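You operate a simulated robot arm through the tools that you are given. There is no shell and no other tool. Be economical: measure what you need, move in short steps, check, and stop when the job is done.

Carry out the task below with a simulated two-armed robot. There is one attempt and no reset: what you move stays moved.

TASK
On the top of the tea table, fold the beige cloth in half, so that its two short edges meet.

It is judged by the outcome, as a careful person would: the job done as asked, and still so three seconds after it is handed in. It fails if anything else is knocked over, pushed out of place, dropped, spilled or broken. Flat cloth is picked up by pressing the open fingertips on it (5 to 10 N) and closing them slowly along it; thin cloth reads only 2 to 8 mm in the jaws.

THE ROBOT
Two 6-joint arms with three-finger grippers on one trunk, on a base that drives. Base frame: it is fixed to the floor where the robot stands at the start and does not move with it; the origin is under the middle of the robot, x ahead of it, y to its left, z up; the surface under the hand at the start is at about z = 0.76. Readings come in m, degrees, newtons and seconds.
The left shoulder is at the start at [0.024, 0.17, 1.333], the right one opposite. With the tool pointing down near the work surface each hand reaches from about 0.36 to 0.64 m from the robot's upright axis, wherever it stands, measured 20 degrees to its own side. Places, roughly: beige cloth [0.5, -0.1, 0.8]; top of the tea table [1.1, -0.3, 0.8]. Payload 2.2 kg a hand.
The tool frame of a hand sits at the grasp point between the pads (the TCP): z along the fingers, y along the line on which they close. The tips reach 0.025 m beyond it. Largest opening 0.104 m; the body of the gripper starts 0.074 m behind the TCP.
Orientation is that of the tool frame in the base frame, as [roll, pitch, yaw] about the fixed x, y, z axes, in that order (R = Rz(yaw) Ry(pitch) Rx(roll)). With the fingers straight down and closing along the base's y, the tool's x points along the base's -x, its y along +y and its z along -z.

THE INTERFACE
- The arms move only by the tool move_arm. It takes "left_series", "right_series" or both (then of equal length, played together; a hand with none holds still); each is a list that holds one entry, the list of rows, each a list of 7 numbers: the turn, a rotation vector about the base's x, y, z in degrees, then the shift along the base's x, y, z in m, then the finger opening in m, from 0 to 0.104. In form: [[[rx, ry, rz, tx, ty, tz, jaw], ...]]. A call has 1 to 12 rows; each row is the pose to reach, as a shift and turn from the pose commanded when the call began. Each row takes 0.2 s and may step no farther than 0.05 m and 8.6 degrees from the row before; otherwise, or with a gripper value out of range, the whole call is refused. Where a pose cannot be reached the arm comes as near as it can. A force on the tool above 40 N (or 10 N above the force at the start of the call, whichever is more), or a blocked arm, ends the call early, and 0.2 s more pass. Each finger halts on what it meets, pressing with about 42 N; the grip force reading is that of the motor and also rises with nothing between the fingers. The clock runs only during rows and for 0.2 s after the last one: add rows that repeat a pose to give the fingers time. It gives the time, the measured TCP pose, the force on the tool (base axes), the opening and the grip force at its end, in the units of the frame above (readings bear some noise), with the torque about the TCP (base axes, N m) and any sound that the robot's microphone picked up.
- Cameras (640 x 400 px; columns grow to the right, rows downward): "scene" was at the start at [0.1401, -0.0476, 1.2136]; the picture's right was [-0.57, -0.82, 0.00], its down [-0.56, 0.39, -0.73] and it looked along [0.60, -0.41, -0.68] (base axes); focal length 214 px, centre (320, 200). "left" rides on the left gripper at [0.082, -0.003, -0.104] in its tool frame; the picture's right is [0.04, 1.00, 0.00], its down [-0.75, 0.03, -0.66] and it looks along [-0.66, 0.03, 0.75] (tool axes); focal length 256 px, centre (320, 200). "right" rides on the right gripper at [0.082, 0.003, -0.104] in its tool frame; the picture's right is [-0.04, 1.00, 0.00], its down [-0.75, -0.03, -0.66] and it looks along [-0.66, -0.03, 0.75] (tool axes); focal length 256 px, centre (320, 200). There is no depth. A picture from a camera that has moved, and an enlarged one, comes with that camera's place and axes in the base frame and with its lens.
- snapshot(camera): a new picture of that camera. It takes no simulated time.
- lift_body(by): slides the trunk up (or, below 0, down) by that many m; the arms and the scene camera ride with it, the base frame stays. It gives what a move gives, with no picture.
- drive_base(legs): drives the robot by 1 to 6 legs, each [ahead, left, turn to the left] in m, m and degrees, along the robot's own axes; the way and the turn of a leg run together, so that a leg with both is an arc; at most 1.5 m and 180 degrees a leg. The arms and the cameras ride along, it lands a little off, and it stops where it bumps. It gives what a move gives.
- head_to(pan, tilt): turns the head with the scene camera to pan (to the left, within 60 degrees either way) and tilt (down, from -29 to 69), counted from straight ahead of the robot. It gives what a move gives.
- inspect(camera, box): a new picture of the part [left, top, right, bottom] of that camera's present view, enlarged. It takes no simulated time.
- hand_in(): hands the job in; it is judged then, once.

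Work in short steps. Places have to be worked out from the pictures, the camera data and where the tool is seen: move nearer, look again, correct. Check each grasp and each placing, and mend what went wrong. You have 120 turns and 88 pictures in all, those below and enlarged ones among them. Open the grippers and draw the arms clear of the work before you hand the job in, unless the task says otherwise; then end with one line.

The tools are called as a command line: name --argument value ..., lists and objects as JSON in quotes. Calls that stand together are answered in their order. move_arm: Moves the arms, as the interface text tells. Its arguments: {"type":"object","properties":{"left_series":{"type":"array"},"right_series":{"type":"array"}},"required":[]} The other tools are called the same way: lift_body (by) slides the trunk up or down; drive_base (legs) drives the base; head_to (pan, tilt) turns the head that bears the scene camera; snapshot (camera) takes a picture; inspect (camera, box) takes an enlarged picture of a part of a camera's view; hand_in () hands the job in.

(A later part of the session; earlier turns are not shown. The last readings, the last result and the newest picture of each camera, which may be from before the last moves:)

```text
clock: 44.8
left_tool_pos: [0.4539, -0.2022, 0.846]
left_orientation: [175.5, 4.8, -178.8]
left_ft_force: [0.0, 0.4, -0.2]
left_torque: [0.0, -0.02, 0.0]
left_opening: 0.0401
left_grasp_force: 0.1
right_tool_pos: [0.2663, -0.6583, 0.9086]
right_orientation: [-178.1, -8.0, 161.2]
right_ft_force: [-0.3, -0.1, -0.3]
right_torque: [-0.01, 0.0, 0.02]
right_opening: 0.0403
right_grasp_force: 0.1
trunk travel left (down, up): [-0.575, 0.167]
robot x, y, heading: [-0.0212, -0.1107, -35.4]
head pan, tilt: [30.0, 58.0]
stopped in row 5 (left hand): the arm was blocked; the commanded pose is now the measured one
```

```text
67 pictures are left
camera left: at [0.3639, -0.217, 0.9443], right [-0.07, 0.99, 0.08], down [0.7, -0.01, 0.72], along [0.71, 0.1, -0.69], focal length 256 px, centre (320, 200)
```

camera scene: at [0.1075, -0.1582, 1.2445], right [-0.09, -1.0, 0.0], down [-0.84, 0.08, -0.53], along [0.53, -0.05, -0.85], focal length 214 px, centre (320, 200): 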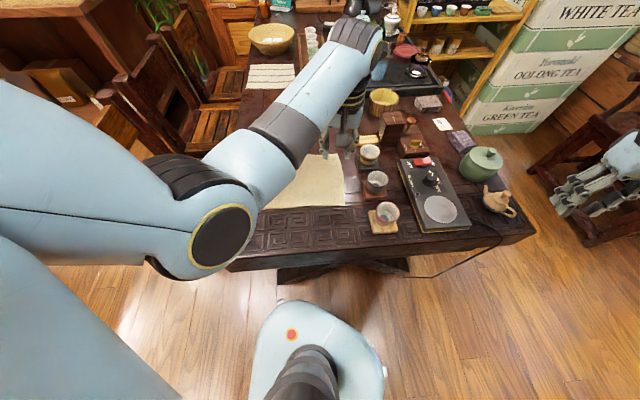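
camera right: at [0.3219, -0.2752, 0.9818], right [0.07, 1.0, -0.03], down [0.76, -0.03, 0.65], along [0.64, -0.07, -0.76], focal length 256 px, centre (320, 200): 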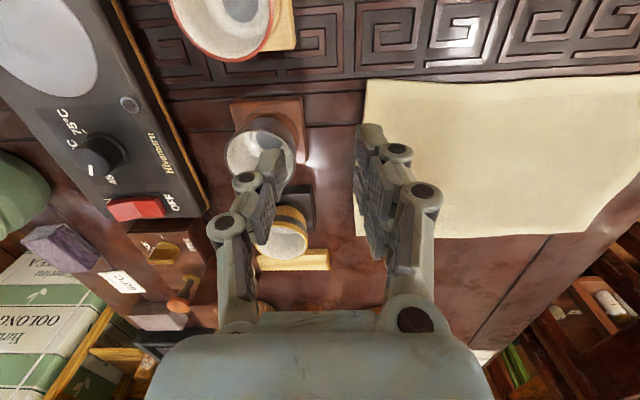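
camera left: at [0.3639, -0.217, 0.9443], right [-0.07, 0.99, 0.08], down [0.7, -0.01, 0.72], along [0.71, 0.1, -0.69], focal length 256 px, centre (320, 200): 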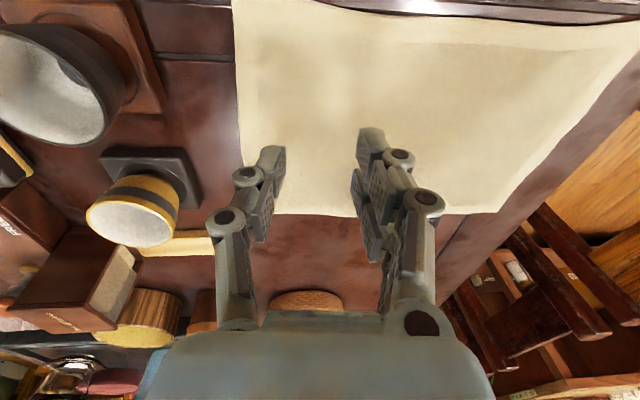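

Fitting all the stops, the hand has to stay roughly 0.43–0.58 m horizontally from its shoulder. Placing the left shoulder near (0, -0.12) covers every corner. I raise the hand, shift the base about 0.17 m right with a small turn, and lower the trunk.

move_arm --left_series '[[[0, 0, 0, 0.01, 0.01, 0.04, 0.04], [0, 0, 0, 0.02, 0.02, 0.08, 0.04], [0, 0, 0, 0.03, 0.02, 0.12, 0.04], [0, 0, 0, 0.04, 0.02, 0.15, 0.04], [0, 0, 0, 0.04, 0.02, 0.15, 0.04]]]' --right_series '[[[0, 0, 0, 0, 0, 0.03, 0.04], [0, 0, 0, 0, 0, 0.06, 0.04], [0, 0, 0, 0, 0, 0.09, 0.04], [0, 0, 0, 0, 0, 0.12, 0.04], [0, 0, 0, 0, 0, 0.15, 0.04]]]'

drive_base --legs '[[0.006, -0.17, 7.4]]'

head_to --pan 30 --tilt 58

snapshot --camera "scene"

```text
clock: 46.0
left_tool_pos: [0.4968, -0.1907, 0.9755]
left_orientation: [175.8, 4.7, -178.7]
left_ft_force: [0.2, -0.3, -0.5]
left_torque: [-0.01, -0.05, 0.0]
left_opening: 0.0402
left_grasp_force: 0.0
left hand out of reach, approached as far as the arm can: row 4, 5
right_tool_pos: [0.2884, -0.6798, 1.0357]
right_orientation: [-178.2, -8.0, 161.3]
right_ft_force: [0.1, -0.8, 0.4]
right_torque: [-0.03, 0.0, 0.01]
right_opening: 0.04
right_grasp_force: 0.1
right hand out of reach, approached as far as the arm can: row 4, 5
trunk travel left (down, up): [-0.575, 0.167]
robot x, y, heading: [-0.0174, -0.1108, -35.0]
head pan, tilt: [30.0, 58.0]
```

```text
clock: 47.5
left_tool_pos: [0.4186, -0.2746, 0.9759]
left_orientation: [175.6, 4.8, -171.6]
left_ft_force: [-0.5, -0.4, -0.7]
left_torque: [0.01, -0.05, -0.01]
left_opening: 0.0401
left_grasp_force: 0.0
right_tool_pos: [0.2749, -0.7857, 1.036]
right_orientation: [-178.3, -8.1, 168.6]
right_ft_force: [-1.2, -0.2, -0.7]
right_torque: [0.04, -0.04, 0.0]
right_opening: 0.04
right_grasp_force: 0.2
trunk travel left (down, up): [-0.575, 0.167]
robot x, y, heading: [-0.1026, -0.2591, -27.7]
head pan, tilt: [30.0, 58.0]
```

```text
clock: 48.1
left_tool_pos: [0.419, -0.2747, 0.977]
left_orientation: [175.7, 4.7, -171.6]
left_ft_force: [-0.7, 0.4, -0.9]
left_torque: [-0.02, -0.02, 0.03]
left_opening: 0.04
left_grasp_force: 0.2
right_tool_pos: [0.2762, -0.7841, 1.0351]
right_orientation: [-178.2, -8.1, 168.5]
right_ft_force: [-0.7, 0.5, 0.5]
right_torque: [0.0, -0.06, -0.01]
right_opening: 0.04
right_grasp_force: 0.0
trunk travel left (down, up): [-0.575, 0.167]
robot x, y, heading: [-0.1043, -0.262, -27.9]
head pan, tilt: [30.0, 58.0]
```

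```text
66 pictures are left
camera scene: at [0.0285, -0.2902, 1.2444], right [0.04, -1.0, 0.0], down [-0.85, -0.03, -0.53], along [0.53, 0.02, -0.85], focal length 214 px, centre (320, 200)
```

scene: 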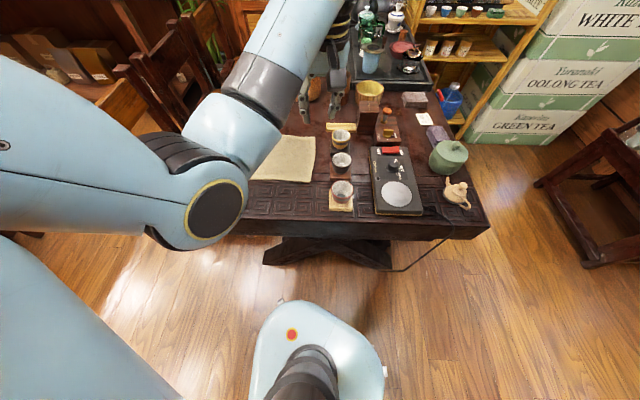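

The hand is already over the near corner. I lower the trunk 0.08 (hand to z≈0.90), straighten the hand, and step over the near corner.

lift_body --by -0.08

move_arm --left_series '[[[-1.5, 1.5, -2.5, 0, 0, 0, 0.04], [-3, 3, -5, 0, 0, 0, 0.04], [-4.3, 4.7, -8.4, -0.005, 0.01, -0.01, 0.04], [-4.3, 4.7, -8.4, -0.01, 0.02, -0.03, 0.04], [-4.3, 4.7, -8.4, -0.01, 0.02, -0.05, 0.04], [-4.3, 4.7, -8.4, -0.01, 0.02, -0.05, 0.04]]]'

snapshot --camera "left"

```text
clock: 49.2
left_tool_pos: [0.4192, -0.2739, 0.8966]
left_orientation: [175.7, 4.9, -171.6]
left_ft_force: [0.7, -0.4, 0.5]
left_torque: [-0.02, 0.02, -0.02]
left_opening: 0.04
left_grasp_force: 0.0
right_tool_pos: [0.2766, -0.7837, 0.9506]
right_orientation: [-178.2, -8.3, 168.5]
right_ft_force: [0.0, -0.1, -0.4]
right_torque: [0.0, -0.03, -0.01]
right_opening: 0.04
right_grasp_force: 0.1
trunk travel left (down, up): [-0.495, 0.247]
robot x, y, heading: [-0.1031, -0.2577, -28.3]
head pan, tilt: [30.0, 58.0]
```

```text
clock: 50.6
left_tool_pos: [0.4084, -0.2544, 0.8452]
left_orientation: [179.6, -0.1, -179.7]
left_ft_force: [0.1, 0.2, -0.2]
left_torque: [0.04, -0.01, -0.02]
left_opening: 0.0401
left_grasp_force: 0.1
left hand out of reach, approached as far as the arm can: row 1, 2, 3
right_tool_pos: [0.2752, -0.7841, 0.9498]
right_orientation: [-178.2, -8.4, 168.5]
right_ft_force: [0.2, 0.2, -0.7]
right_torque: [0.0, 0.0, -0.01]
right_opening: 0.0402
right_grasp_force: 0.1
trunk travel left (down, up): [-0.495, 0.247]
robot x, y, heading: [-0.1056, -0.2567, -27.9]
head pan, tilt: [30.0, 58.0]
```

```text
65 pictures are left
camera left: at [0.3283, -0.2599, 0.9509], right [-0.04, 1.0, 0.01], down [0.76, 0.03, 0.65], along [0.65, 0.03, -0.76], focal length 256 px, centre (320, 200)
```

left: 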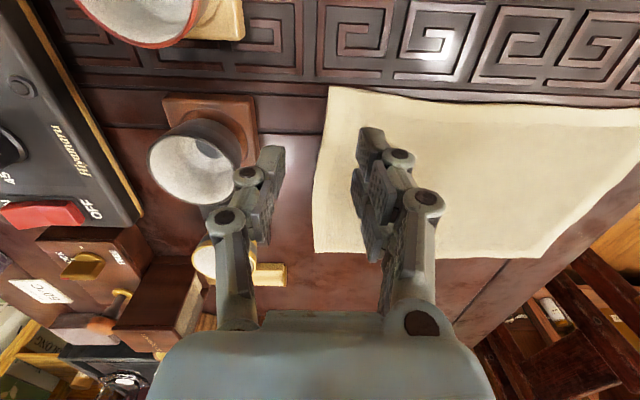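

Near-right corner of the cloth is about (0.385, -0.25), and the saucer edge is at y≈-0.306. I'll straddle the edge, with the outer finger just off the cloth and the inner one about 2 cm on it, at x≈0.402, and go down close to the table.

move_arm --left_series '[[[0, 0, 0, -0.003, -0.004, -0.015, 0.044], [0, 0, 0, -0.006, -0.004, -0.03, 0.044], [0, 0, 0, -0.006, -0.004, -0.04, 0.044], [0, 0, 0, -0.006, -0.004, -0.046, 0.044], [0, 0, 0, -0.006, -0.004, -0.046, 0.044]]]'

snapshot --camera "left"

```text
clock: 51.8
left_tool_pos: [0.4029, -0.2588, 0.7993]
left_orientation: [179.6, -0.2, -179.8]
left_ft_force: [-0.4, -0.5, -0.9]
left_torque: [-0.02, -0.01, -0.01]
left_opening: 0.0439
left_grasp_force: 0.2
right_tool_pos: [0.2752, -0.7837, 0.9499]
right_orientation: [-178.2, -8.5, 168.5]
right_ft_force: [0.8, -1.1, -1.1]
right_torque: [0.0, -0.01, 0.03]
right_opening: 0.0402
right_grasp_force: 0.0
trunk travel left (down, up): [-0.495, 0.247]
robot x, y, heading: [-0.1038, -0.2592, -28.2]
head pan, tilt: [30.0, 58.0]
```

```text
64 pictures are left
camera left: at [0.3229, -0.2638, 0.9051], right [-0.04, 1.0, 0.01], down [0.76, 0.03, 0.65], along [0.65, 0.03, -0.76], focal length 256 px, centre (320, 200)
```

left: 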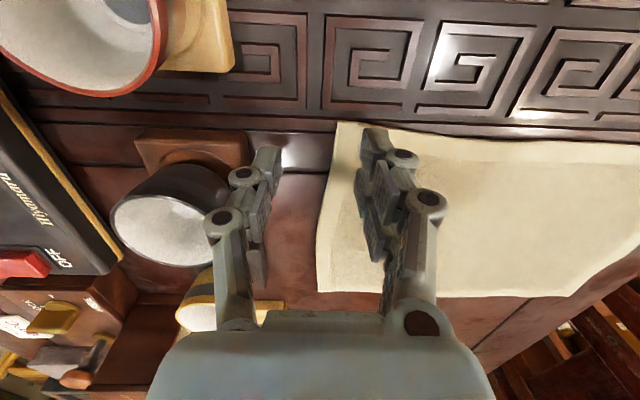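

The fingers straddle the edge nicely at the corner. Now I descend in millimetres to feel the table.

move_arm --left_series '[[[0, 0, 0, 0, 0, -0.004, 0.044], [0, 0, 0, 0, 0, -0.008, 0.044], [0, 0, 0, 0, 0, -0.011, 0.044], [0, 0, 0, 0, 0, -0.011, 0.044]]]'

```text
clock: 52.8
left_tool_pos: [0.4034, -0.2584, 0.7885]
left_orientation: [179.8, 0.0, -179.8]
left_ft_force: [-0.2, -0.7, 4.4]
left_torque: [0.12, -0.02, -0.01]
left_opening: 0.0439
left_grasp_force: 0.0
right_tool_pos: [0.275, -0.7849, 0.9501]
right_orientation: [-178.0, -8.5, 168.5]
right_ft_force: [-0.6, 0.0, -0.9]
right_torque: [0.0, -0.06, -0.01]
right_opening: 0.0399
right_grasp_force: 0.1
trunk travel left (down, up): [-0.495, 0.247]
robot x, y, heading: [-0.1038, -0.2579, -27.8]
head pan, tilt: [30.0, 58.0]
```

Contact is at 4.4 N, mostly on the inner finger. I press about 2 mm more and close slowly along the cloth.

move_arm --left_series '[[[0, 0, 0, 0, 0, -0.002, 0.044], [0, 0, 0, 0, 0, -0.002, 0.038], [0, 0, 0, 0, 0, -0.002, 0.032], [0, 0, 0, 0, 0, -0.002, 0.026], [0, 0, 0, 0, 0, -0.002, 0.02], [0, 0, 0, 0, 0, -0.002, 0.014], [0, 0, 0, 0, 0, -0.002, 0.008], [0, 0, 0, 0, 0, -0.002, 0.002], [0, 0, 0, 0, 0, -0.002, 0], [0, 0, 0, 0, 0, -0.002, 0], [0, 0, 0, 0, 0, -0.002, 0]]]'

snapshot --camera "left"

```text
clock: 55.2
left_tool_pos: [0.4014, -0.2575, 0.7866]
left_orientation: [179.7, 0.0, -179.8]
left_ft_force: [-1.8, 0.1, 10.8]
left_torque: [0.1, 0.02, 0.03]
left_opening: 0.0052
left_grasp_force: 32.8
right_tool_pos: [0.2755, -0.7849, 0.9502]
right_orientation: [-178.1, -8.4, 168.5]
right_ft_force: [-1.0, -0.3, -0.5]
right_torque: [0.0, 0.01, 0.01]
right_opening: 0.04
right_grasp_force: 0.0
trunk travel left (down, up): [-0.495, 0.247]
robot x, y, heading: [-0.1067, -0.2615, -28.0]
head pan, tilt: [30.0, 58.0]
```

```text
63 pictures are left
camera left: at [0.322, -0.2635, 0.8925], right [-0.04, 1.0, 0.01], down [0.76, 0.03, 0.66], along [0.65, 0.03, -0.76], focal length 256 px, centre (320, 200)
```

left: 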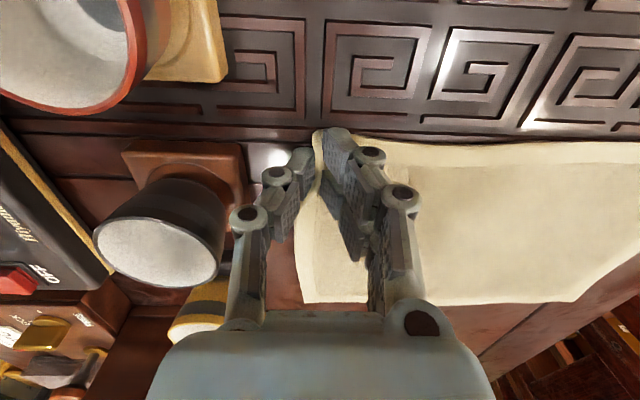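

The jaws read 5.2 mm with grip force, so there's cloth in them. I lift 3 cm, leaning toward the fold, to check.

move_arm --left_series '[[[0, 0, 0, 0, 0.0, 0.01, 0], [0, 0, 0, 0, 0.005, 0.02, 0], [0, 0, 0, 0, 0.01, 0.03, 0], [0, 0, 0, 0, 0.015, 0.04, 0]]]'

snapshot --camera "left"

snapshot --camera "scene"

```text
clock: 56.2
left_tool_pos: [0.4031, -0.2436, 0.8276]
left_orientation: [179.7, -0.2, -179.8]
left_ft_force: [0.7, -0.8, 0.2]
left_torque: [0.02, -0.01, -0.01]
left_opening: 0.0051
left_grasp_force: 33.2
right_tool_pos: [0.275, -0.7835, 0.9499]
right_orientation: [-178.2, -8.4, 168.5]
right_ft_force: [-0.1, 0.1, 1.4]
right_torque: [0.02, -0.02, -0.03]
right_opening: 0.0399
right_grasp_force: 0.0
trunk travel left (down, up): [-0.495, 0.247]
robot x, y, heading: [-0.1006, -0.2615, -28.1]
head pan, tilt: [30.0, 58.0]
```

```text
62 pictures are left
camera left: at [0.3228, -0.2485, 0.9326], right [-0.04, 1.0, 0.01], down [0.76, 0.03, 0.65], along [0.65, 0.03, -0.76], focal length 256 px, centre (320, 200)
```

left: 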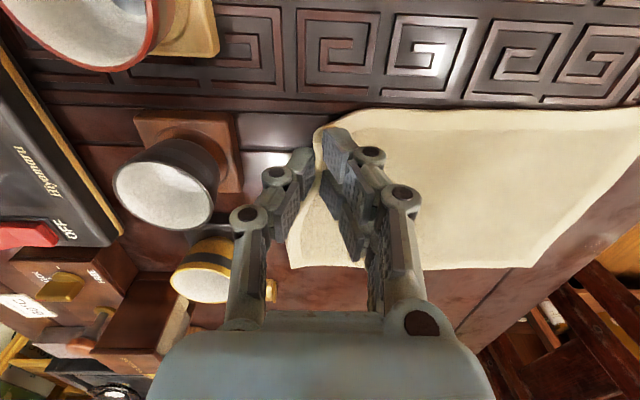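

```text
61 pictures are left
camera scene: at [0.0296, -0.2904, 1.1635], right [0.04, -1.0, 0.0], down [-0.85, -0.03, -0.53], along [0.53, 0.02, -0.85], focal length 214 px, centre (320, 200)
```

scene: 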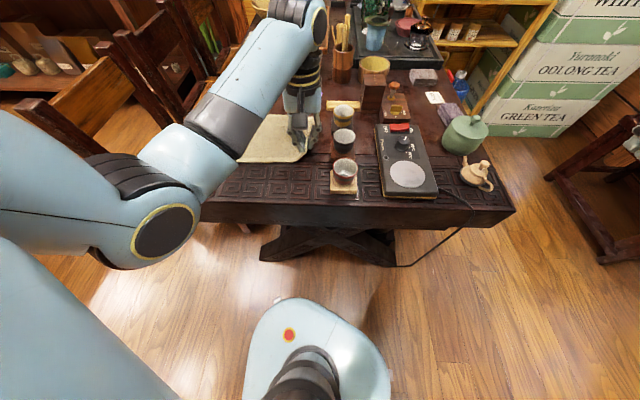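

The near corner is securely held; the cloth slid about 2 cm toward -y, still clear of the saucers. Now I carry the corner in an arc toward the near-left corner, leaning the hand outward as it goes.

move_arm --left_series '[[[0, 0, 0, 0, 0.019, 0.027, 0], [-3, 0, 0, 0, 0.044, 0.052, 0], [-6, 0, 0, 0, 0.07, 0.07, 0], [-9, 0, 0, 0, 0.1, 0.08, 0], [-12, 0, 0, 0, 0.13, 0.078, 0], [-15, 0, 0, 0, 0.155, 0.068, 0], [-18, 0, 0, 0, 0.175, 0.055, 0], [-21, 0, 0, 0, 0.195, 0.038, 0], [-24, 0, 0, 0, 0.208, 0.02, 0], [-24, 0, 0, 0, 0.208, 0.02, 0]]]'

snapshot --camera "left"

snapshot --camera "scene"

```text
clock: 58.4
left_tool_pos: [0.4034, -0.0335, 0.8454]
left_orientation: [-156.2, -0.2, -179.9]
left_ft_force: [-0.4, 0.9, 0.1]
left_torque: [0.08, -0.01, 0.0]
left_opening: 0.0061
left_grasp_force: 33.3
right_tool_pos: [0.2764, -0.7837, 0.95]
right_orientation: [-178.1, -8.5, 168.5]
right_ft_force: [-0.9, -0.2, -0.4]
right_torque: [0.02, 0.01, 0.0]
right_opening: 0.0401
right_grasp_force: 0.1
trunk travel left (down, up): [-0.495, 0.247]
robot x, y, heading: [-0.1056, -0.2626, -28.0]
head pan, tilt: [30.0, 58.0]
```

```text
60 pictures are left
camera left: at [0.3224, 0.003, 0.944], right [-0.04, 0.92, -0.4], down [0.75, 0.29, 0.59], along [0.65, -0.28, -0.7], focal length 256 px, centre (320, 200)
```

left: 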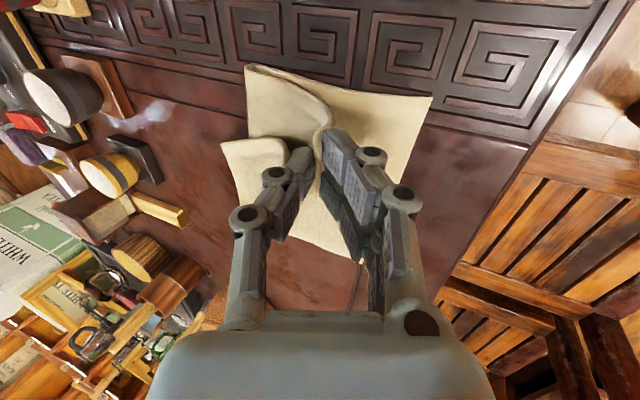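

```text
59 pictures are left
camera scene: at [0.0295, -0.2905, 1.1635], right [0.04, -1.0, 0.0], down [-0.85, -0.03, -0.53], along [0.53, 0.02, -0.85], focal length 214 px, centre (320, 200)
```

scene: 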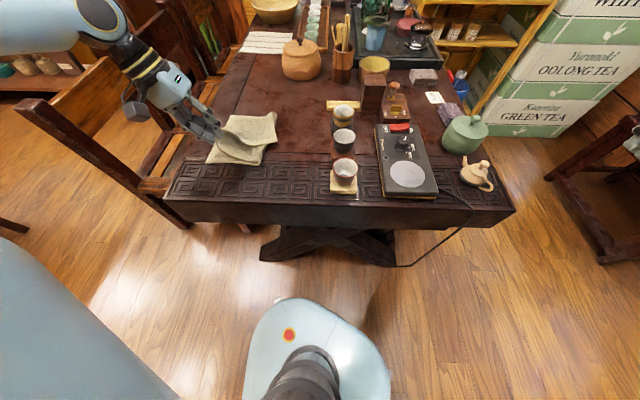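

That folded over well. The near-left bottom corner is at about (0.376, 0.004), so I move the held corner to TCP (0.395, -0.005) and lower it almost to the table.

move_arm --left_series '[[[-3, 0, 0, -0.004, 0.015, -0.01, 0], [-6, 0, 0, -0.008, 0.026, -0.025, 0], [-8, 0, 0, -0.008, 0.028, -0.038, 0], [-8, 0, 0, -0.008, 0.028, -0.048, 0], [-8, 0, 0, -0.008, 0.028, -0.048, 0]]]'

snapshot --camera "left"

inspect --camera "scene" --box '[150, 70, 310, 190]'

```text
clock: 59.6
left_tool_pos: [0.3948, -0.0078, 0.7974]
left_orientation: [-148.2, -0.2, -179.9]
left_ft_force: [1.3, -0.2, -0.3]
left_torque: [0.04, -0.03, 0.0]
left_opening: 0.0063
left_grasp_force: 33.4
right_tool_pos: [0.2749, -0.7828, 0.9505]
right_orientation: [-178.2, -8.5, 168.5]
right_ft_force: [0.9, 0.5, -0.2]
right_torque: [0.0, 0.03, -0.02]
right_opening: 0.0402
right_grasp_force: 0.1
trunk travel left (down, up): [-0.495, 0.247]
robot x, y, heading: [-0.1009, -0.2588, -27.9]
head pan, tilt: [30.0, 58.0]
```

```text
58 pictures are left
camera left: at [0.3144, 0.0437, 0.8906], right [-0.04, 0.85, -0.52], down [0.76, 0.37, 0.54], along [0.65, -0.37, -0.66], focal length 256 px, centre (320, 200)
```

left: 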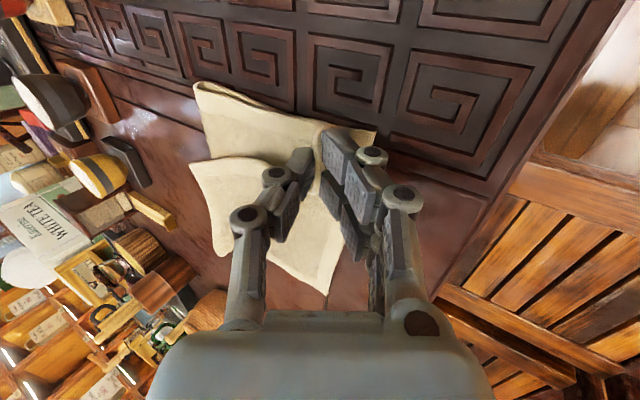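

```text
3.33 times, centred on (230, 130) of scene
camera zoom: at [0.0295, -0.2903, 1.1635], right [0.04, -1.0, 0.0], down [-0.85, -0.03, -0.53], along [0.53, 0.02, -0.85], focal length 715 px, centre (620, 433)
```

zoom: 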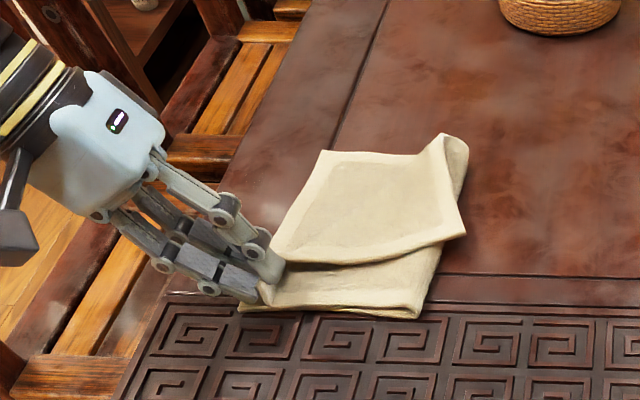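

The near corner sits close to the near-left bottom corner, and the crease is at y≈-0.125. The far corner lags at about (0.448, -0.155) and needs to reach (0.559, -0.013). I release the near corner here: nudge +y, lower, open slightly, and withdraw up and outward along the fingers.

move_arm --left_series '[[[0, 0, 0, 0, 0.006, -0.003, 0], [0, 0, 0, 0, 0.006, -0.005, 0], [0, 0, 0, 0, 0.006, -0.003, 0.008], [0, 0, 0, 0, 0.006, -0.001, 0.016], [0, 0, 0, 0, 0.007, 0.0, 0.02], [0, 0, 0, 0, 0.012, 0.008, 0.02], [0, 0, 0, 0, 0.022, 0.024, 0.02], [0, 0, 0, 0, 0.037, 0.048, 0.02], [0, 0, 0, 0, 0.05, 0.08, 0.02]]]'

inspect --camera "scene" --box '[150, 70, 310, 190]'

snapshot --camera "left"

```text
clock: 61.6
left_tool_pos: [0.3969, 0.0341, 0.8551]
left_orientation: [-148.4, -0.1, -179.9]
left_ft_force: [-1.0, -0.5, 0.8]
left_torque: [0.02, -0.02, 0.02]
left_opening: 0.0201
left_grasp_force: 0.1
left hand out of reach, approached as far as the arm can: row 9
right_tool_pos: [0.2763, -0.7842, 0.9499]
right_orientation: [-178.2, -8.4, 168.4]
right_ft_force: [-0.7, 0.6, 1.2]
right_torque: [0.0, -0.03, -0.02]
right_opening: 0.04
right_grasp_force: 0.0
trunk travel left (down, up): [-0.495, 0.247]
robot x, y, heading: [-0.1032, -0.2639, -27.9]
head pan, tilt: [30.0, 58.0]
```

```text
3.33 times, centred on (230, 130) of scene
camera zoom: at [0.0294, -0.2902, 1.1635], right [0.04, -1.0, 0.0], down [-0.85, -0.03, -0.53], along [0.53, 0.02, -0.85], focal length 715 px, centre (620, 433)
```

zoom: 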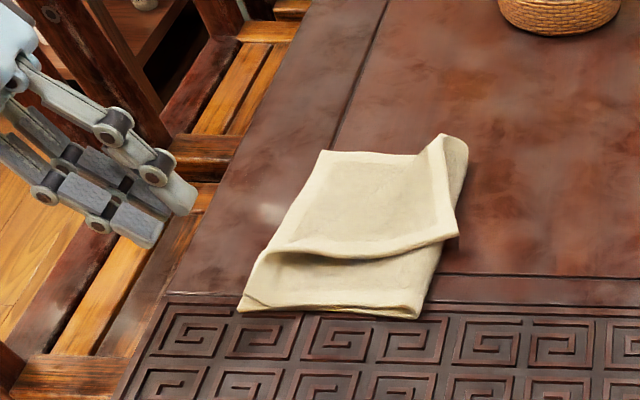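

```text
55 pictures are left
camera left: at [0.3159, 0.0851, 0.9476], right [-0.04, 0.85, -0.52], down [0.75, 0.37, 0.54], along [0.65, -0.37, -0.66], focal length 256 px, centre (320, 200)
```

left: 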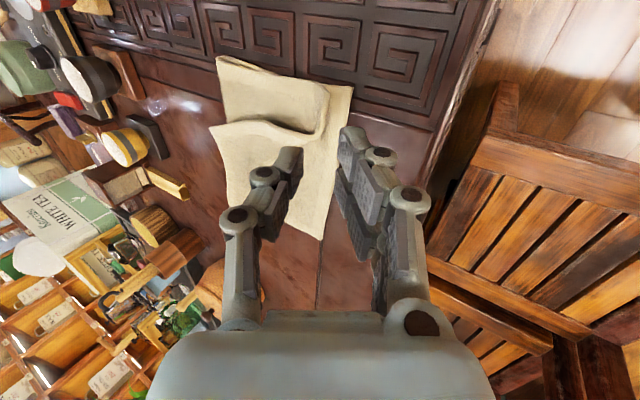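

The near corner lines up. Next is the far corner of the top layer, lying near (0.45, -0.15). I bring the hand back to vertical above it and look closely.

move_arm --left_series '[[[6, 0, 0, 0.01, -0.01, 0.01, 0.03], [12, 0, 0, 0.02, -0.04, 0.02, 0.03], [18, 0, 0, 0.03, -0.07, 0.025, 0.03], [24, 0, 0, 0.04, -0.1, 0.025, 0.03], [30, 0, 0, 0.04, -0.13, 0.025, 0.03], [31.6, 0, 0, 0.04, -0.16, 0.02, 0.03], [31.6, 0, 0, 0.04, -0.177, 0.01, 0.03], [31.6, 0, 0, 0.04, -0.177, 0.0, 0.03]]]'

snapshot --camera "left"

```text
clock: 63.4
left_tool_pos: [0.438, -0.1435, 0.8544]
left_orientation: [-179.9, -0.1, -179.8]
left_ft_force: [-0.4, 0.0, -0.1]
left_torque: [-0.01, -0.02, -0.03]
left_opening: 0.0298
left_grasp_force: 0.1
right_tool_pos: [0.2763, -0.7843, 0.9497]
right_orientation: [-178.2, -8.4, 168.6]
right_ft_force: [0.5, 0.2, -0.8]
right_torque: [0.0, 0.01, -0.01]
right_opening: 0.04
right_grasp_force: 0.0
trunk travel left (down, up): [-0.495, 0.247]
robot x, y, heading: [-0.1027, -0.26, -27.9]
head pan, tilt: [30.0, 58.0]
```

```text
54 pictures are left
camera left: at [0.3567, -0.1485, 0.9607], right [-0.04, 1.0, 0.0], down [0.76, 0.03, 0.65], along [0.65, 0.03, -0.76], focal length 256 px, centre (320, 200)
```

left: 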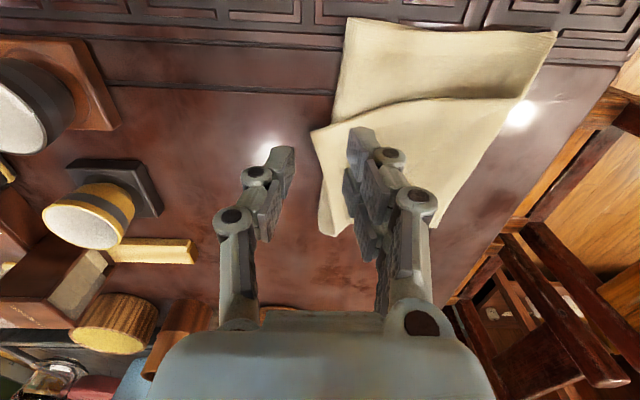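

Let me enlarge the cloth region to be sure which layer's corner this is.

inspect --camera "left" --box '[270, 0, 590, 240]'

```text
1.67 times, centred on (430, 120) of left
camera zoom: at [0.3567, -0.1485, 0.9607], right [-0.04, 1.0, 0.0], down [0.76, 0.03, 0.65], along [0.65, 0.03, -0.76], focal length 427 px, centre (137, 333)
```

zoom: 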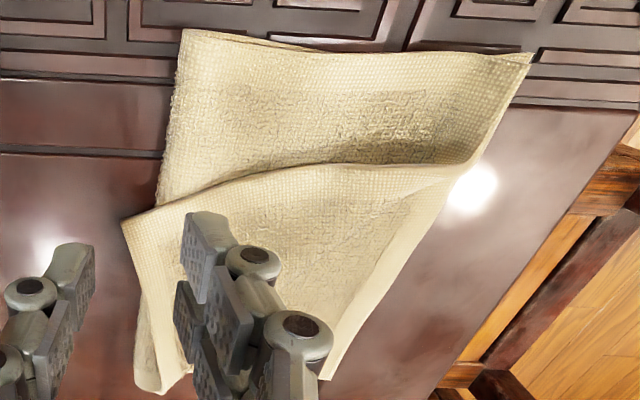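

The corner F is at about (0.448, -0.150) with its cloth lying to the left and far side of it. I position at x≈0.461 with the outer finger just off the edge, and descend to light contact.

move_arm --left_series '[[[0, 0, 0, 0.012, -0.002, -0.02, 0.032], [0, 0, 0, 0.023, -0.003, -0.04, 0.032], [0, 0, 0, 0.023, -0.003, -0.054, 0.032], [0, 0, 0, 0.023, -0.003, -0.06, 0.032], [0, 0, 0, 0.023, -0.003, -0.064, 0.032], [0, 0, 0, 0.023, -0.003, -0.064, 0.032]]]'

inspect --camera "left" --box '[230, 0, 550, 240]'

```text
clock: 64.8
left_tool_pos: [0.4603, -0.1458, 0.7929]
left_orientation: [-180.0, 0.1, -179.8]
left_ft_force: [1.9, 2.9, 15.1]
left_torque: [0.44, -0.08, -0.09]
left_opening: 0.0354
left_grasp_force: 1.3
right_tool_pos: [0.2757, -0.7832, 0.9504]
right_orientation: [-178.3, -8.4, 168.5]
right_ft_force: [0.6, 0.9, -0.3]
right_torque: [-0.03, -0.02, -0.02]
right_opening: 0.04
right_grasp_force: 0.1
trunk travel left (down, up): [-0.495, 0.247]
robot x, y, heading: [-0.1005, -0.2578, -27.7]
head pan, tilt: [30.0, 58.0]
```

```text
1.67 times, centred on (390, 120) of left
camera zoom: at [0.379, -0.1497, 0.8979], right [-0.04, 1.0, 0.0], down [0.75, 0.03, 0.66], along [0.66, 0.03, -0.75], focal length 427 px, centre (203, 333)
```

zoom: 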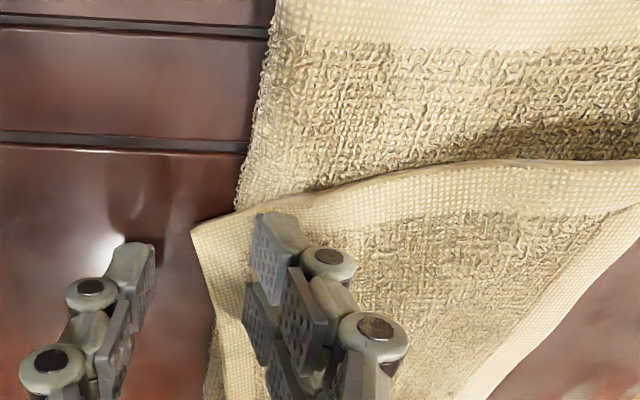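

Now the layout is clear: the top flap's corner F is folded back over itself, and carrying F to (0.56, -0.013) will unfold it flat. To take only F and not the crease below, I lift slightly, shift 6 mm outward, press lightly and close.

move_arm --left_series '[[[0, 0, 0, 0, 0, 0.008, 0.032], [0, 0, 0, -0.003, -0.006, 0.008, 0.03], [0, 0, 0, -0.003, -0.006, 0.003, 0.03], [0, 0, 0, -0.003, -0.006, 0.001, 0.03], [0, 0, 0, -0.003, -0.006, 0.001, 0.03]]]'

```text
clock: 66.0
left_tool_pos: [0.4565, -0.1532, 0.7927]
left_orientation: [-180.0, 0.0, -179.9]
left_ft_force: [-1.7, 3.0, 15.3]
left_torque: [0.43, 0.03, 0.03]
left_opening: 0.0332
left_grasp_force: 1.3
right_tool_pos: [0.2768, -0.7833, 0.9504]
right_orientation: [-178.2, -8.3, 168.5]
right_ft_force: [1.0, 0.6, -0.4]
right_torque: [0.0, 0.02, -0.06]
right_opening: 0.0401
right_grasp_force: 0.1
trunk travel left (down, up): [-0.495, 0.247]
robot x, y, heading: [-0.1024, -0.2594, -27.8]
head pan, tilt: [30.0, 58.0]
```

Force is 15 N, so I ease up 1 mm and close slowly.

move_arm --left_series '[[[0, 0, 0, 0, 0, 0.001, 0.03], [0, 0, 0, 0, 0, 0.001, 0.026], [0, 0, 0, 0, 0, 0, 0.021], [0, 0, 0, 0, 0, -0.001, 0.016], [0, 0, 0, 0, 0, -0.001, 0.011], [0, 0, 0, 0, 0, -0.001, 0.006], [0, 0, 0, 0, 0, -0.001, 0.001], [0, 0, 0, 0, 0, -0.001, 0], [0, 0, 0, 0, 0, -0.001, 0], [0, 0, 0, 0, 0, -0.001, 0]]]'

inspect --camera "left" --box '[230, 0, 550, 240]'

```text
clock: 68.2
left_tool_pos: [0.4566, -0.152, 0.7923]
left_orientation: [-179.8, 0.0, -179.8]
left_ft_force: [1.1, 3.0, 26.0]
left_torque: [0.29, 0.0, 0.05]
left_opening: 0.0036
left_grasp_force: 32.1
right_tool_pos: [0.2743, -0.7838, 0.9509]
right_orientation: [-178.3, -8.4, 168.5]
right_ft_force: [-0.3, -0.7, -0.5]
right_torque: [0.0, 0.01, 0.01]
right_opening: 0.04
right_grasp_force: 0.1
trunk travel left (down, up): [-0.495, 0.247]
robot x, y, heading: [-0.1034, -0.259, -28.0]
head pan, tilt: [30.0, 58.0]
```

```text
1.67 times, centred on (390, 120) of left
camera zoom: at [0.3753, -0.157, 0.8974], right [-0.04, 1.0, 0.0], down [0.75, 0.03, 0.66], along [0.66, 0.03, -0.75], focal length 427 px, centre (203, 333)
```

zoom: 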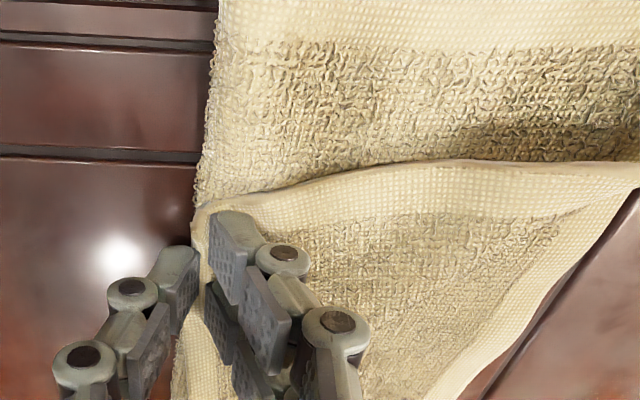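

The jaws read 3.6 mm, consistent with a single cloth layer. I lift gently and check what came up.

move_arm --left_series '[[[0, 0, 0, 0, 0.0, 0.01, 0], [0, 0, 0, 0.0, 0.0, 0.02, 0], [0, 0, 0, 0.005, 0.005, 0.035, 0], [0, 0, 0, 0.01, 0.01, 0.05, 0]]]'

inspect --camera "left" --box '[230, 0, 550, 240]'

inspect --camera "scene" --box '[170, 60, 330, 180]'

```text
clock: 69.2
left_tool_pos: [0.4659, -0.1427, 0.841]
left_orientation: [179.9, -0.2, -179.9]
left_ft_force: [0.1, 0.0, 0.3]
left_torque: [0.02, 0.03, 0.01]
left_opening: 0.0033
left_grasp_force: 32.5
right_tool_pos: [0.276, -0.7852, 0.9499]
right_orientation: [-178.2, -8.4, 168.5]
right_ft_force: [0.6, 0.2, -0.2]
right_torque: [-0.02, 0.01, 0.03]
right_opening: 0.0398
right_grasp_force: 0.0
trunk travel left (down, up): [-0.495, 0.247]
robot x, y, heading: [-0.1043, -0.262, -27.9]
head pan, tilt: [30.0, 58.0]
```

```text
1.67 times, centred on (390, 120) of left
camera zoom: at [0.3856, -0.1471, 0.9467], right [-0.04, 1.0, 0.0], down [0.76, 0.03, 0.65], along [0.65, 0.03, -0.76], focal length 427 px, centre (203, 333)
```

zoom: 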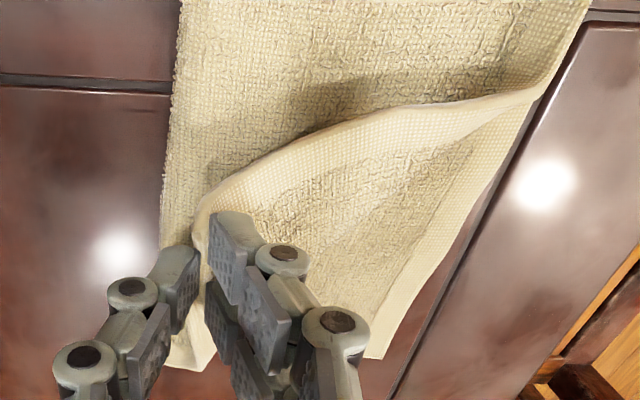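

```text
3.33 times, centred on (250, 120) of scene
camera zoom: at [0.0295, -0.2904, 1.1635], right [0.04, -1.0, 0.0], down [-0.85, -0.03, -0.53], along [0.53, 0.02, -0.85], focal length 715 px, centre (553, 467)
```

zoom: 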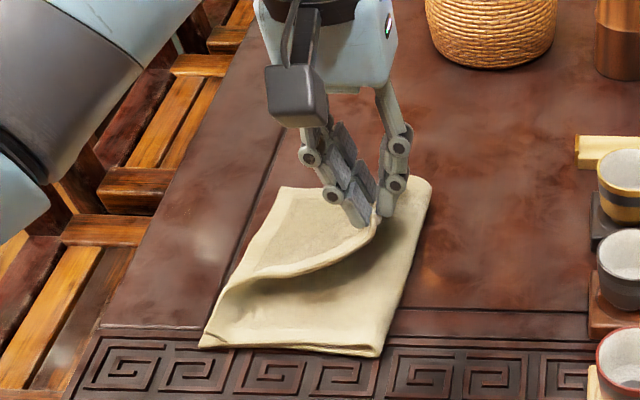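

F came up alone and the main crease is straight. The bottom's left edge now runs from about (0.371, -0.019) to (0.555, -0.035). I carry F over to the far-left corner, yawing the hand about -70° so that the held hem turns to lie along y.

move_arm --left_series '[[[0, 0, -7, 0.004, 0.008, 0.015, 0], [0, 0, -14, 0.01, 0.018, 0.025, 0], [0, 0, -21, 0.018, 0.03, 0.032, 0], [0, 0, -28, 0.028, 0.042, 0.035, 0], [0, 0, -35, 0.04, 0.054, 0.035, 0], [0, 0, -42, 0.05, 0.066, 0.033, 0], [0, 0, -49, 0.06, 0.076, 0.03, 0], [0, 0, -56, 0.07, 0.086, 0.025, 0], [0, 0, -63, 0.078, 0.094, 0.02, 0], [0, 0, -70, 0.083, 0.098, 0.015, 0], [0, 0, -70, 0.083, 0.098, 0.01, 0]]]'

snapshot --camera "left"

inspect --camera "scene" --box '[170, 60, 330, 180]'

```text
clock: 71.6
left_tool_pos: [0.5491, -0.0447, 0.8497]
left_orientation: [-180.0, -0.1, 110.1]
left_ft_force: [0.2, -0.1, 0.3]
left_torque: [0.03, 0.01, -0.01]
left_opening: 0.0
left_grasp_force: 28.4
right_tool_pos: [0.2748, -0.784, 0.9504]
right_orientation: [-178.2, -8.3, 168.5]
right_ft_force: [-0.4, 0.0, 0.3]
right_torque: [0.04, -0.01, 0.02]
right_opening: 0.04
right_grasp_force: 0.1
trunk travel left (down, up): [-0.495, 0.247]
robot x, y, heading: [-0.1035, -0.2606, -27.8]
head pan, tilt: [30.0, 58.0]
```

```text
48 pictures are left
camera left: at [0.5196, 0.0299, 0.9556], right [0.92, 0.38, 0.0], down [0.29, -0.7, 0.65], along [0.25, -0.61, -0.76], focal length 256 px, centre (320, 200)
```

left: 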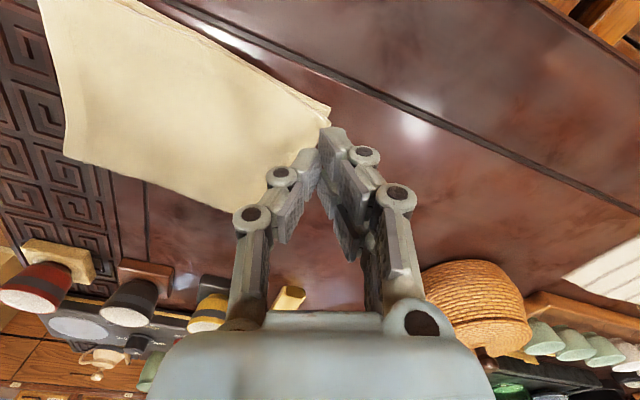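

```text
3.33 times, centred on (250, 120) of scene
camera zoom: at [0.0296, -0.2904, 1.1635], right [0.04, -1.0, 0.0], down [-0.85, -0.03, -0.53], along [0.53, 0.02, -0.85], focal length 715 px, centre (553, 467)
```

zoom: 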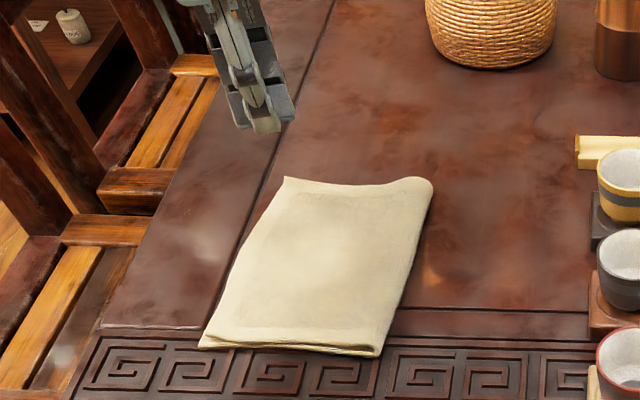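

The cloth slipped out at the very end, but the flap has dropped into place and looks folded. I raise the hand and look closely at how the edges meet.

move_arm --left_series '[[[0, 0, 0, 0, 0, 0.03, 0], [0, 0, 0, 0, 0.01, 0.06, 0.02], [0, 0, 0, 0, 0.02, 0.08, 0.02]]]'

inspect --camera "left" --box '[0, 0, 400, 250]'

inspect --camera "scene" --box '[210, 95, 290, 155]'

```text
clock: 72.4
left_tool_pos: [0.5493, -0.0249, 0.9301]
left_orientation: [-179.9, -0.1, 110.3]
left_ft_force: [0.1, 0.1, 0.0]
left_torque: [-0.01, 0.0, -0.01]
left_opening: 0.0198
left_grasp_force: 0.2
right_tool_pos: [0.276, -0.7832, 0.9491]
right_orientation: [-178.2, -8.4, 168.5]
right_ft_force: [0.1, 0.8, 0.2]
right_torque: [0.01, 0.03, 0.02]
right_opening: 0.04
right_grasp_force: 0.0
trunk travel left (down, up): [-0.495, 0.247]
robot x, y, heading: [-0.1047, -0.258, -28.1]
head pan, tilt: [30.0, 58.0]
```

```text
1.60 times, centred on (200, 125) of left
camera zoom: at [0.5194, 0.0498, 1.0362], right [0.92, 0.38, 0.0], down [0.29, -0.7, 0.66], along [0.25, -0.61, -0.76], focal length 410 px, centre (512, 320)
```

zoom: 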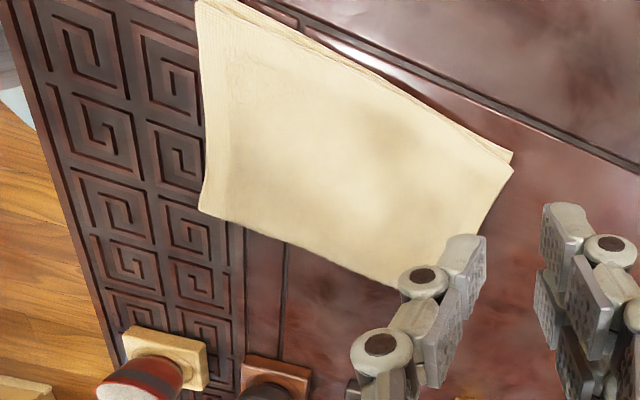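

```text
6.67 times, centred on (250, 125) of scene
camera zoom: at [0.0295, -0.2903, 1.1635], right [0.04, -1.0, 0.0], down [-0.85, -0.03, -0.53], along [0.53, 0.02, -0.85], focal length 1430 px, centre (787, 700)
```

zoom: 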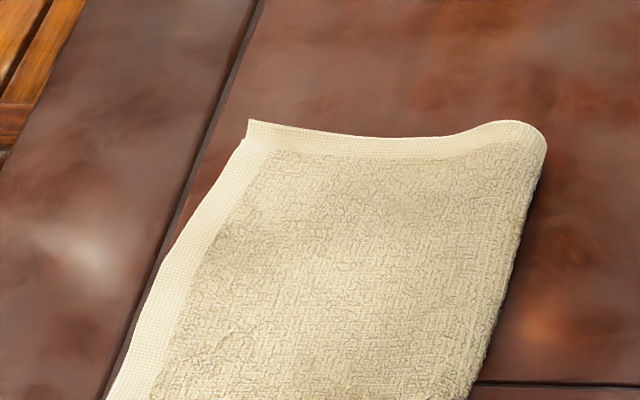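

The edges look nearly coincident. I enlarge the two ends of the short edges to judge the remaining offset.

inspect --camera "left" --box '[230, 50, 350, 125]'

inspect --camera "left" --box '[110, 0, 230, 75]'

inspect --camera "scene" --box '[190, 110, 300, 180]'

```text
5.33 times, centred on (290, 88) of left
camera zoom: at [0.5194, 0.0498, 1.0362], right [0.92, 0.38, 0.0], down [0.29, -0.7, 0.66], along [0.25, -0.61, -0.76], focal length 1365 px, centre (480, 800)
```

zoom: 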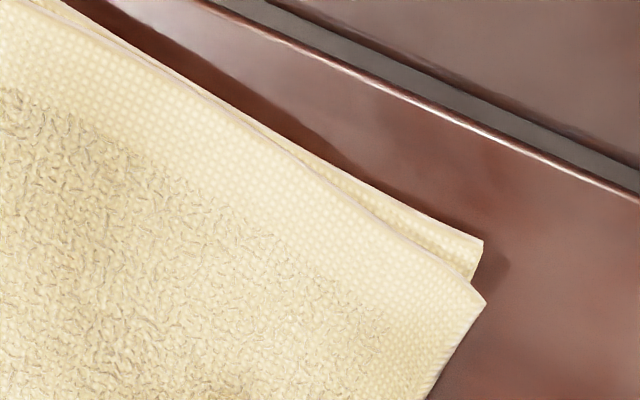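

```text
5.33 times, centred on (170, 38) of left
camera zoom: at [0.5194, 0.0498, 1.0362], right [0.92, 0.38, 0.0], down [0.29, -0.7, 0.66], along [0.25, -0.61, -0.76], focal length 1365 px, centre (1120, 1067)
```

zoom: 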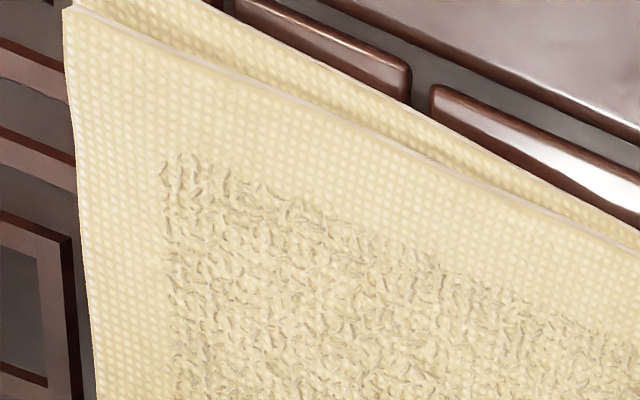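

```text
5.71 times, centred on (245, 145) of scene
camera zoom: at [0.0295, -0.2903, 1.1635], right [0.04, -1.0, 0.0], down [-0.85, -0.03, -0.53], along [0.53, 0.02, -0.85], focal length 1226 px, centre (749, 514)
```

zoom: 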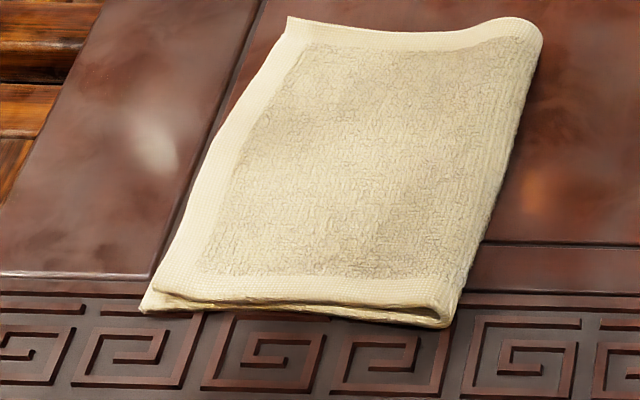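

The edges are within about 1 cm, with some loft at the crease. I'll turn the jaws along x, open them wide, and gently press the crease flat, which should also push the top edge outward.

move_arm --left_series '[[[0, 0, -5, -0.02, -0.03, -0.01, 0.04], [0, 0, -10, -0.04, -0.06, -0.03, 0.06], [0, 0, -15, -0.06, -0.09, -0.05, 0.08], [0, 0, -20, -0.079, -0.118, -0.07, 0.09], [0, 0, -20, -0.079, -0.118, -0.1, 0.09], [0, 0, -20, -0.079, -0.118, -0.115, 0.09], [0, 0, -20, -0.079, -0.118, -0.125, 0.09], [0, 0, -20, -0.079, -0.118, -0.13, 0.09], [0, 0, -20, -0.079, -0.118, -0.133, 0.09]]]'

snapshot --camera "left"

inspect --camera "scene" --box '[190, 90, 310, 180]'

```text
clock: 74.4
left_tool_pos: [0.4708, -0.1436, 0.7967]
left_orientation: [-179.8, -0.1, 90.2]
left_ft_force: [0.4, 0.4, -0.5]
left_torque: [-0.01, 0.02, -0.01]
left_opening: 0.09
left_grasp_force: 0.0
right_tool_pos: [0.2773, -0.7846, 0.9492]
right_orientation: [-178.2, -8.4, 168.5]
right_ft_force: [0.7, 0.2, 0.4]
right_torque: [-0.01, -0.02, -0.01]
right_opening: 0.04
right_grasp_force: 0.1
trunk travel left (down, up): [-0.495, 0.247]
robot x, y, heading: [-0.1043, -0.2601, -28.0]
head pan, tilt: [30.0, 58.0]
```

```text
41 pictures are left
camera left: at [0.4682, -0.0626, 0.9026], right [1.0, 0.04, 0.0], down [0.03, -0.76, 0.65], along [0.03, -0.65, -0.76], focal length 256 px, centre (320, 200)
```

left: 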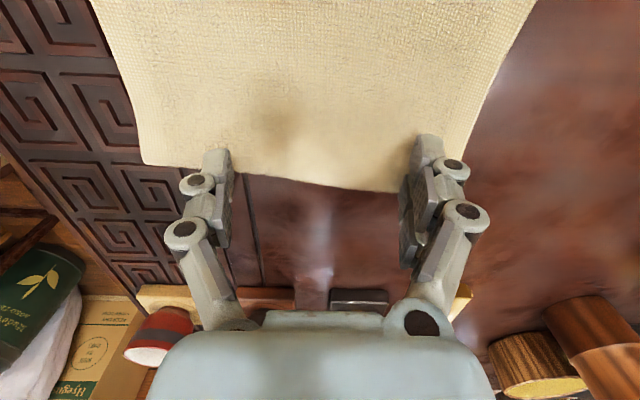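

```text
4.44 times, centred on (250, 135) of scene
camera zoom: at [0.0297, -0.2904, 1.1635], right [0.04, -1.0, 0.0], down [-0.85, -0.03, -0.53], along [0.53, 0.02, -0.85], focal length 953 px, centre (631, 489)
```

zoom: 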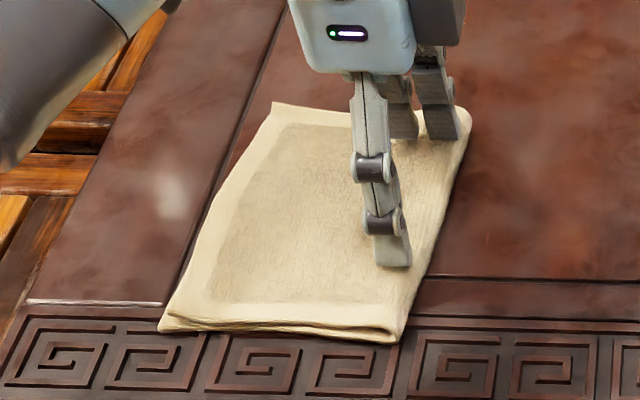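

The fingers hover over the fold side. I press down gently here to flatten the crease.

move_arm --left_series '[[[0, 0, 0, 0, 0.0, -0.003, 0.09], [0, 0, 0, 0, 0.0, -0.006, 0.09], [0, 0, 0, 0, 0.0, -0.007, 0.09], [0, 0, 0, 0, 0.0, -0.007, 0.09]]]'

inspect --camera "scene" --box '[190, 90, 310, 180]'

```text
clock: 75.4
left_tool_pos: [0.4708, -0.1427, 0.7908]
left_orientation: [-179.8, 0.0, 90.1]
left_ft_force: [0.1, 0.8, 0.9]
left_torque: [-0.02, 0.01, -0.05]
left_opening: 0.0904
left_grasp_force: 0.2
right_tool_pos: [0.2762, -0.7837, 0.9504]
right_orientation: [-178.2, -8.4, 168.5]
right_ft_force: [-0.2, -0.1, -0.3]
right_torque: [-0.01, -0.01, -0.04]
right_opening: 0.0403
right_grasp_force: 0.1
trunk travel left (down, up): [-0.495, 0.247]
robot x, y, heading: [-0.1035, -0.2603, -27.6]
head pan, tilt: [30.0, 58.0]
```

```text
4.44 times, centred on (250, 135) of scene
camera zoom: at [0.0296, -0.2905, 1.1635], right [0.04, -1.0, 0.0], down [-0.85, -0.03, -0.53], along [0.53, 0.02, -0.85], focal length 953 px, centre (631, 489)
```

zoom: 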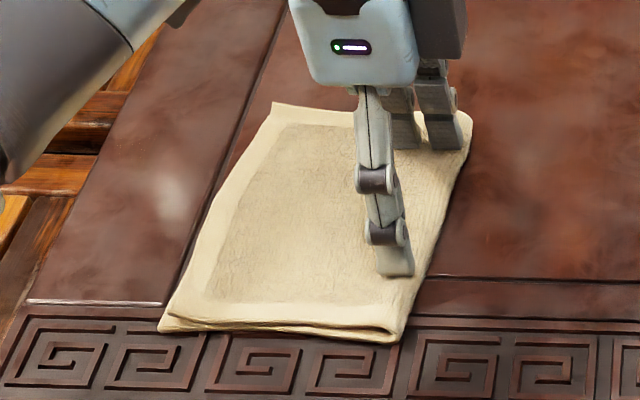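

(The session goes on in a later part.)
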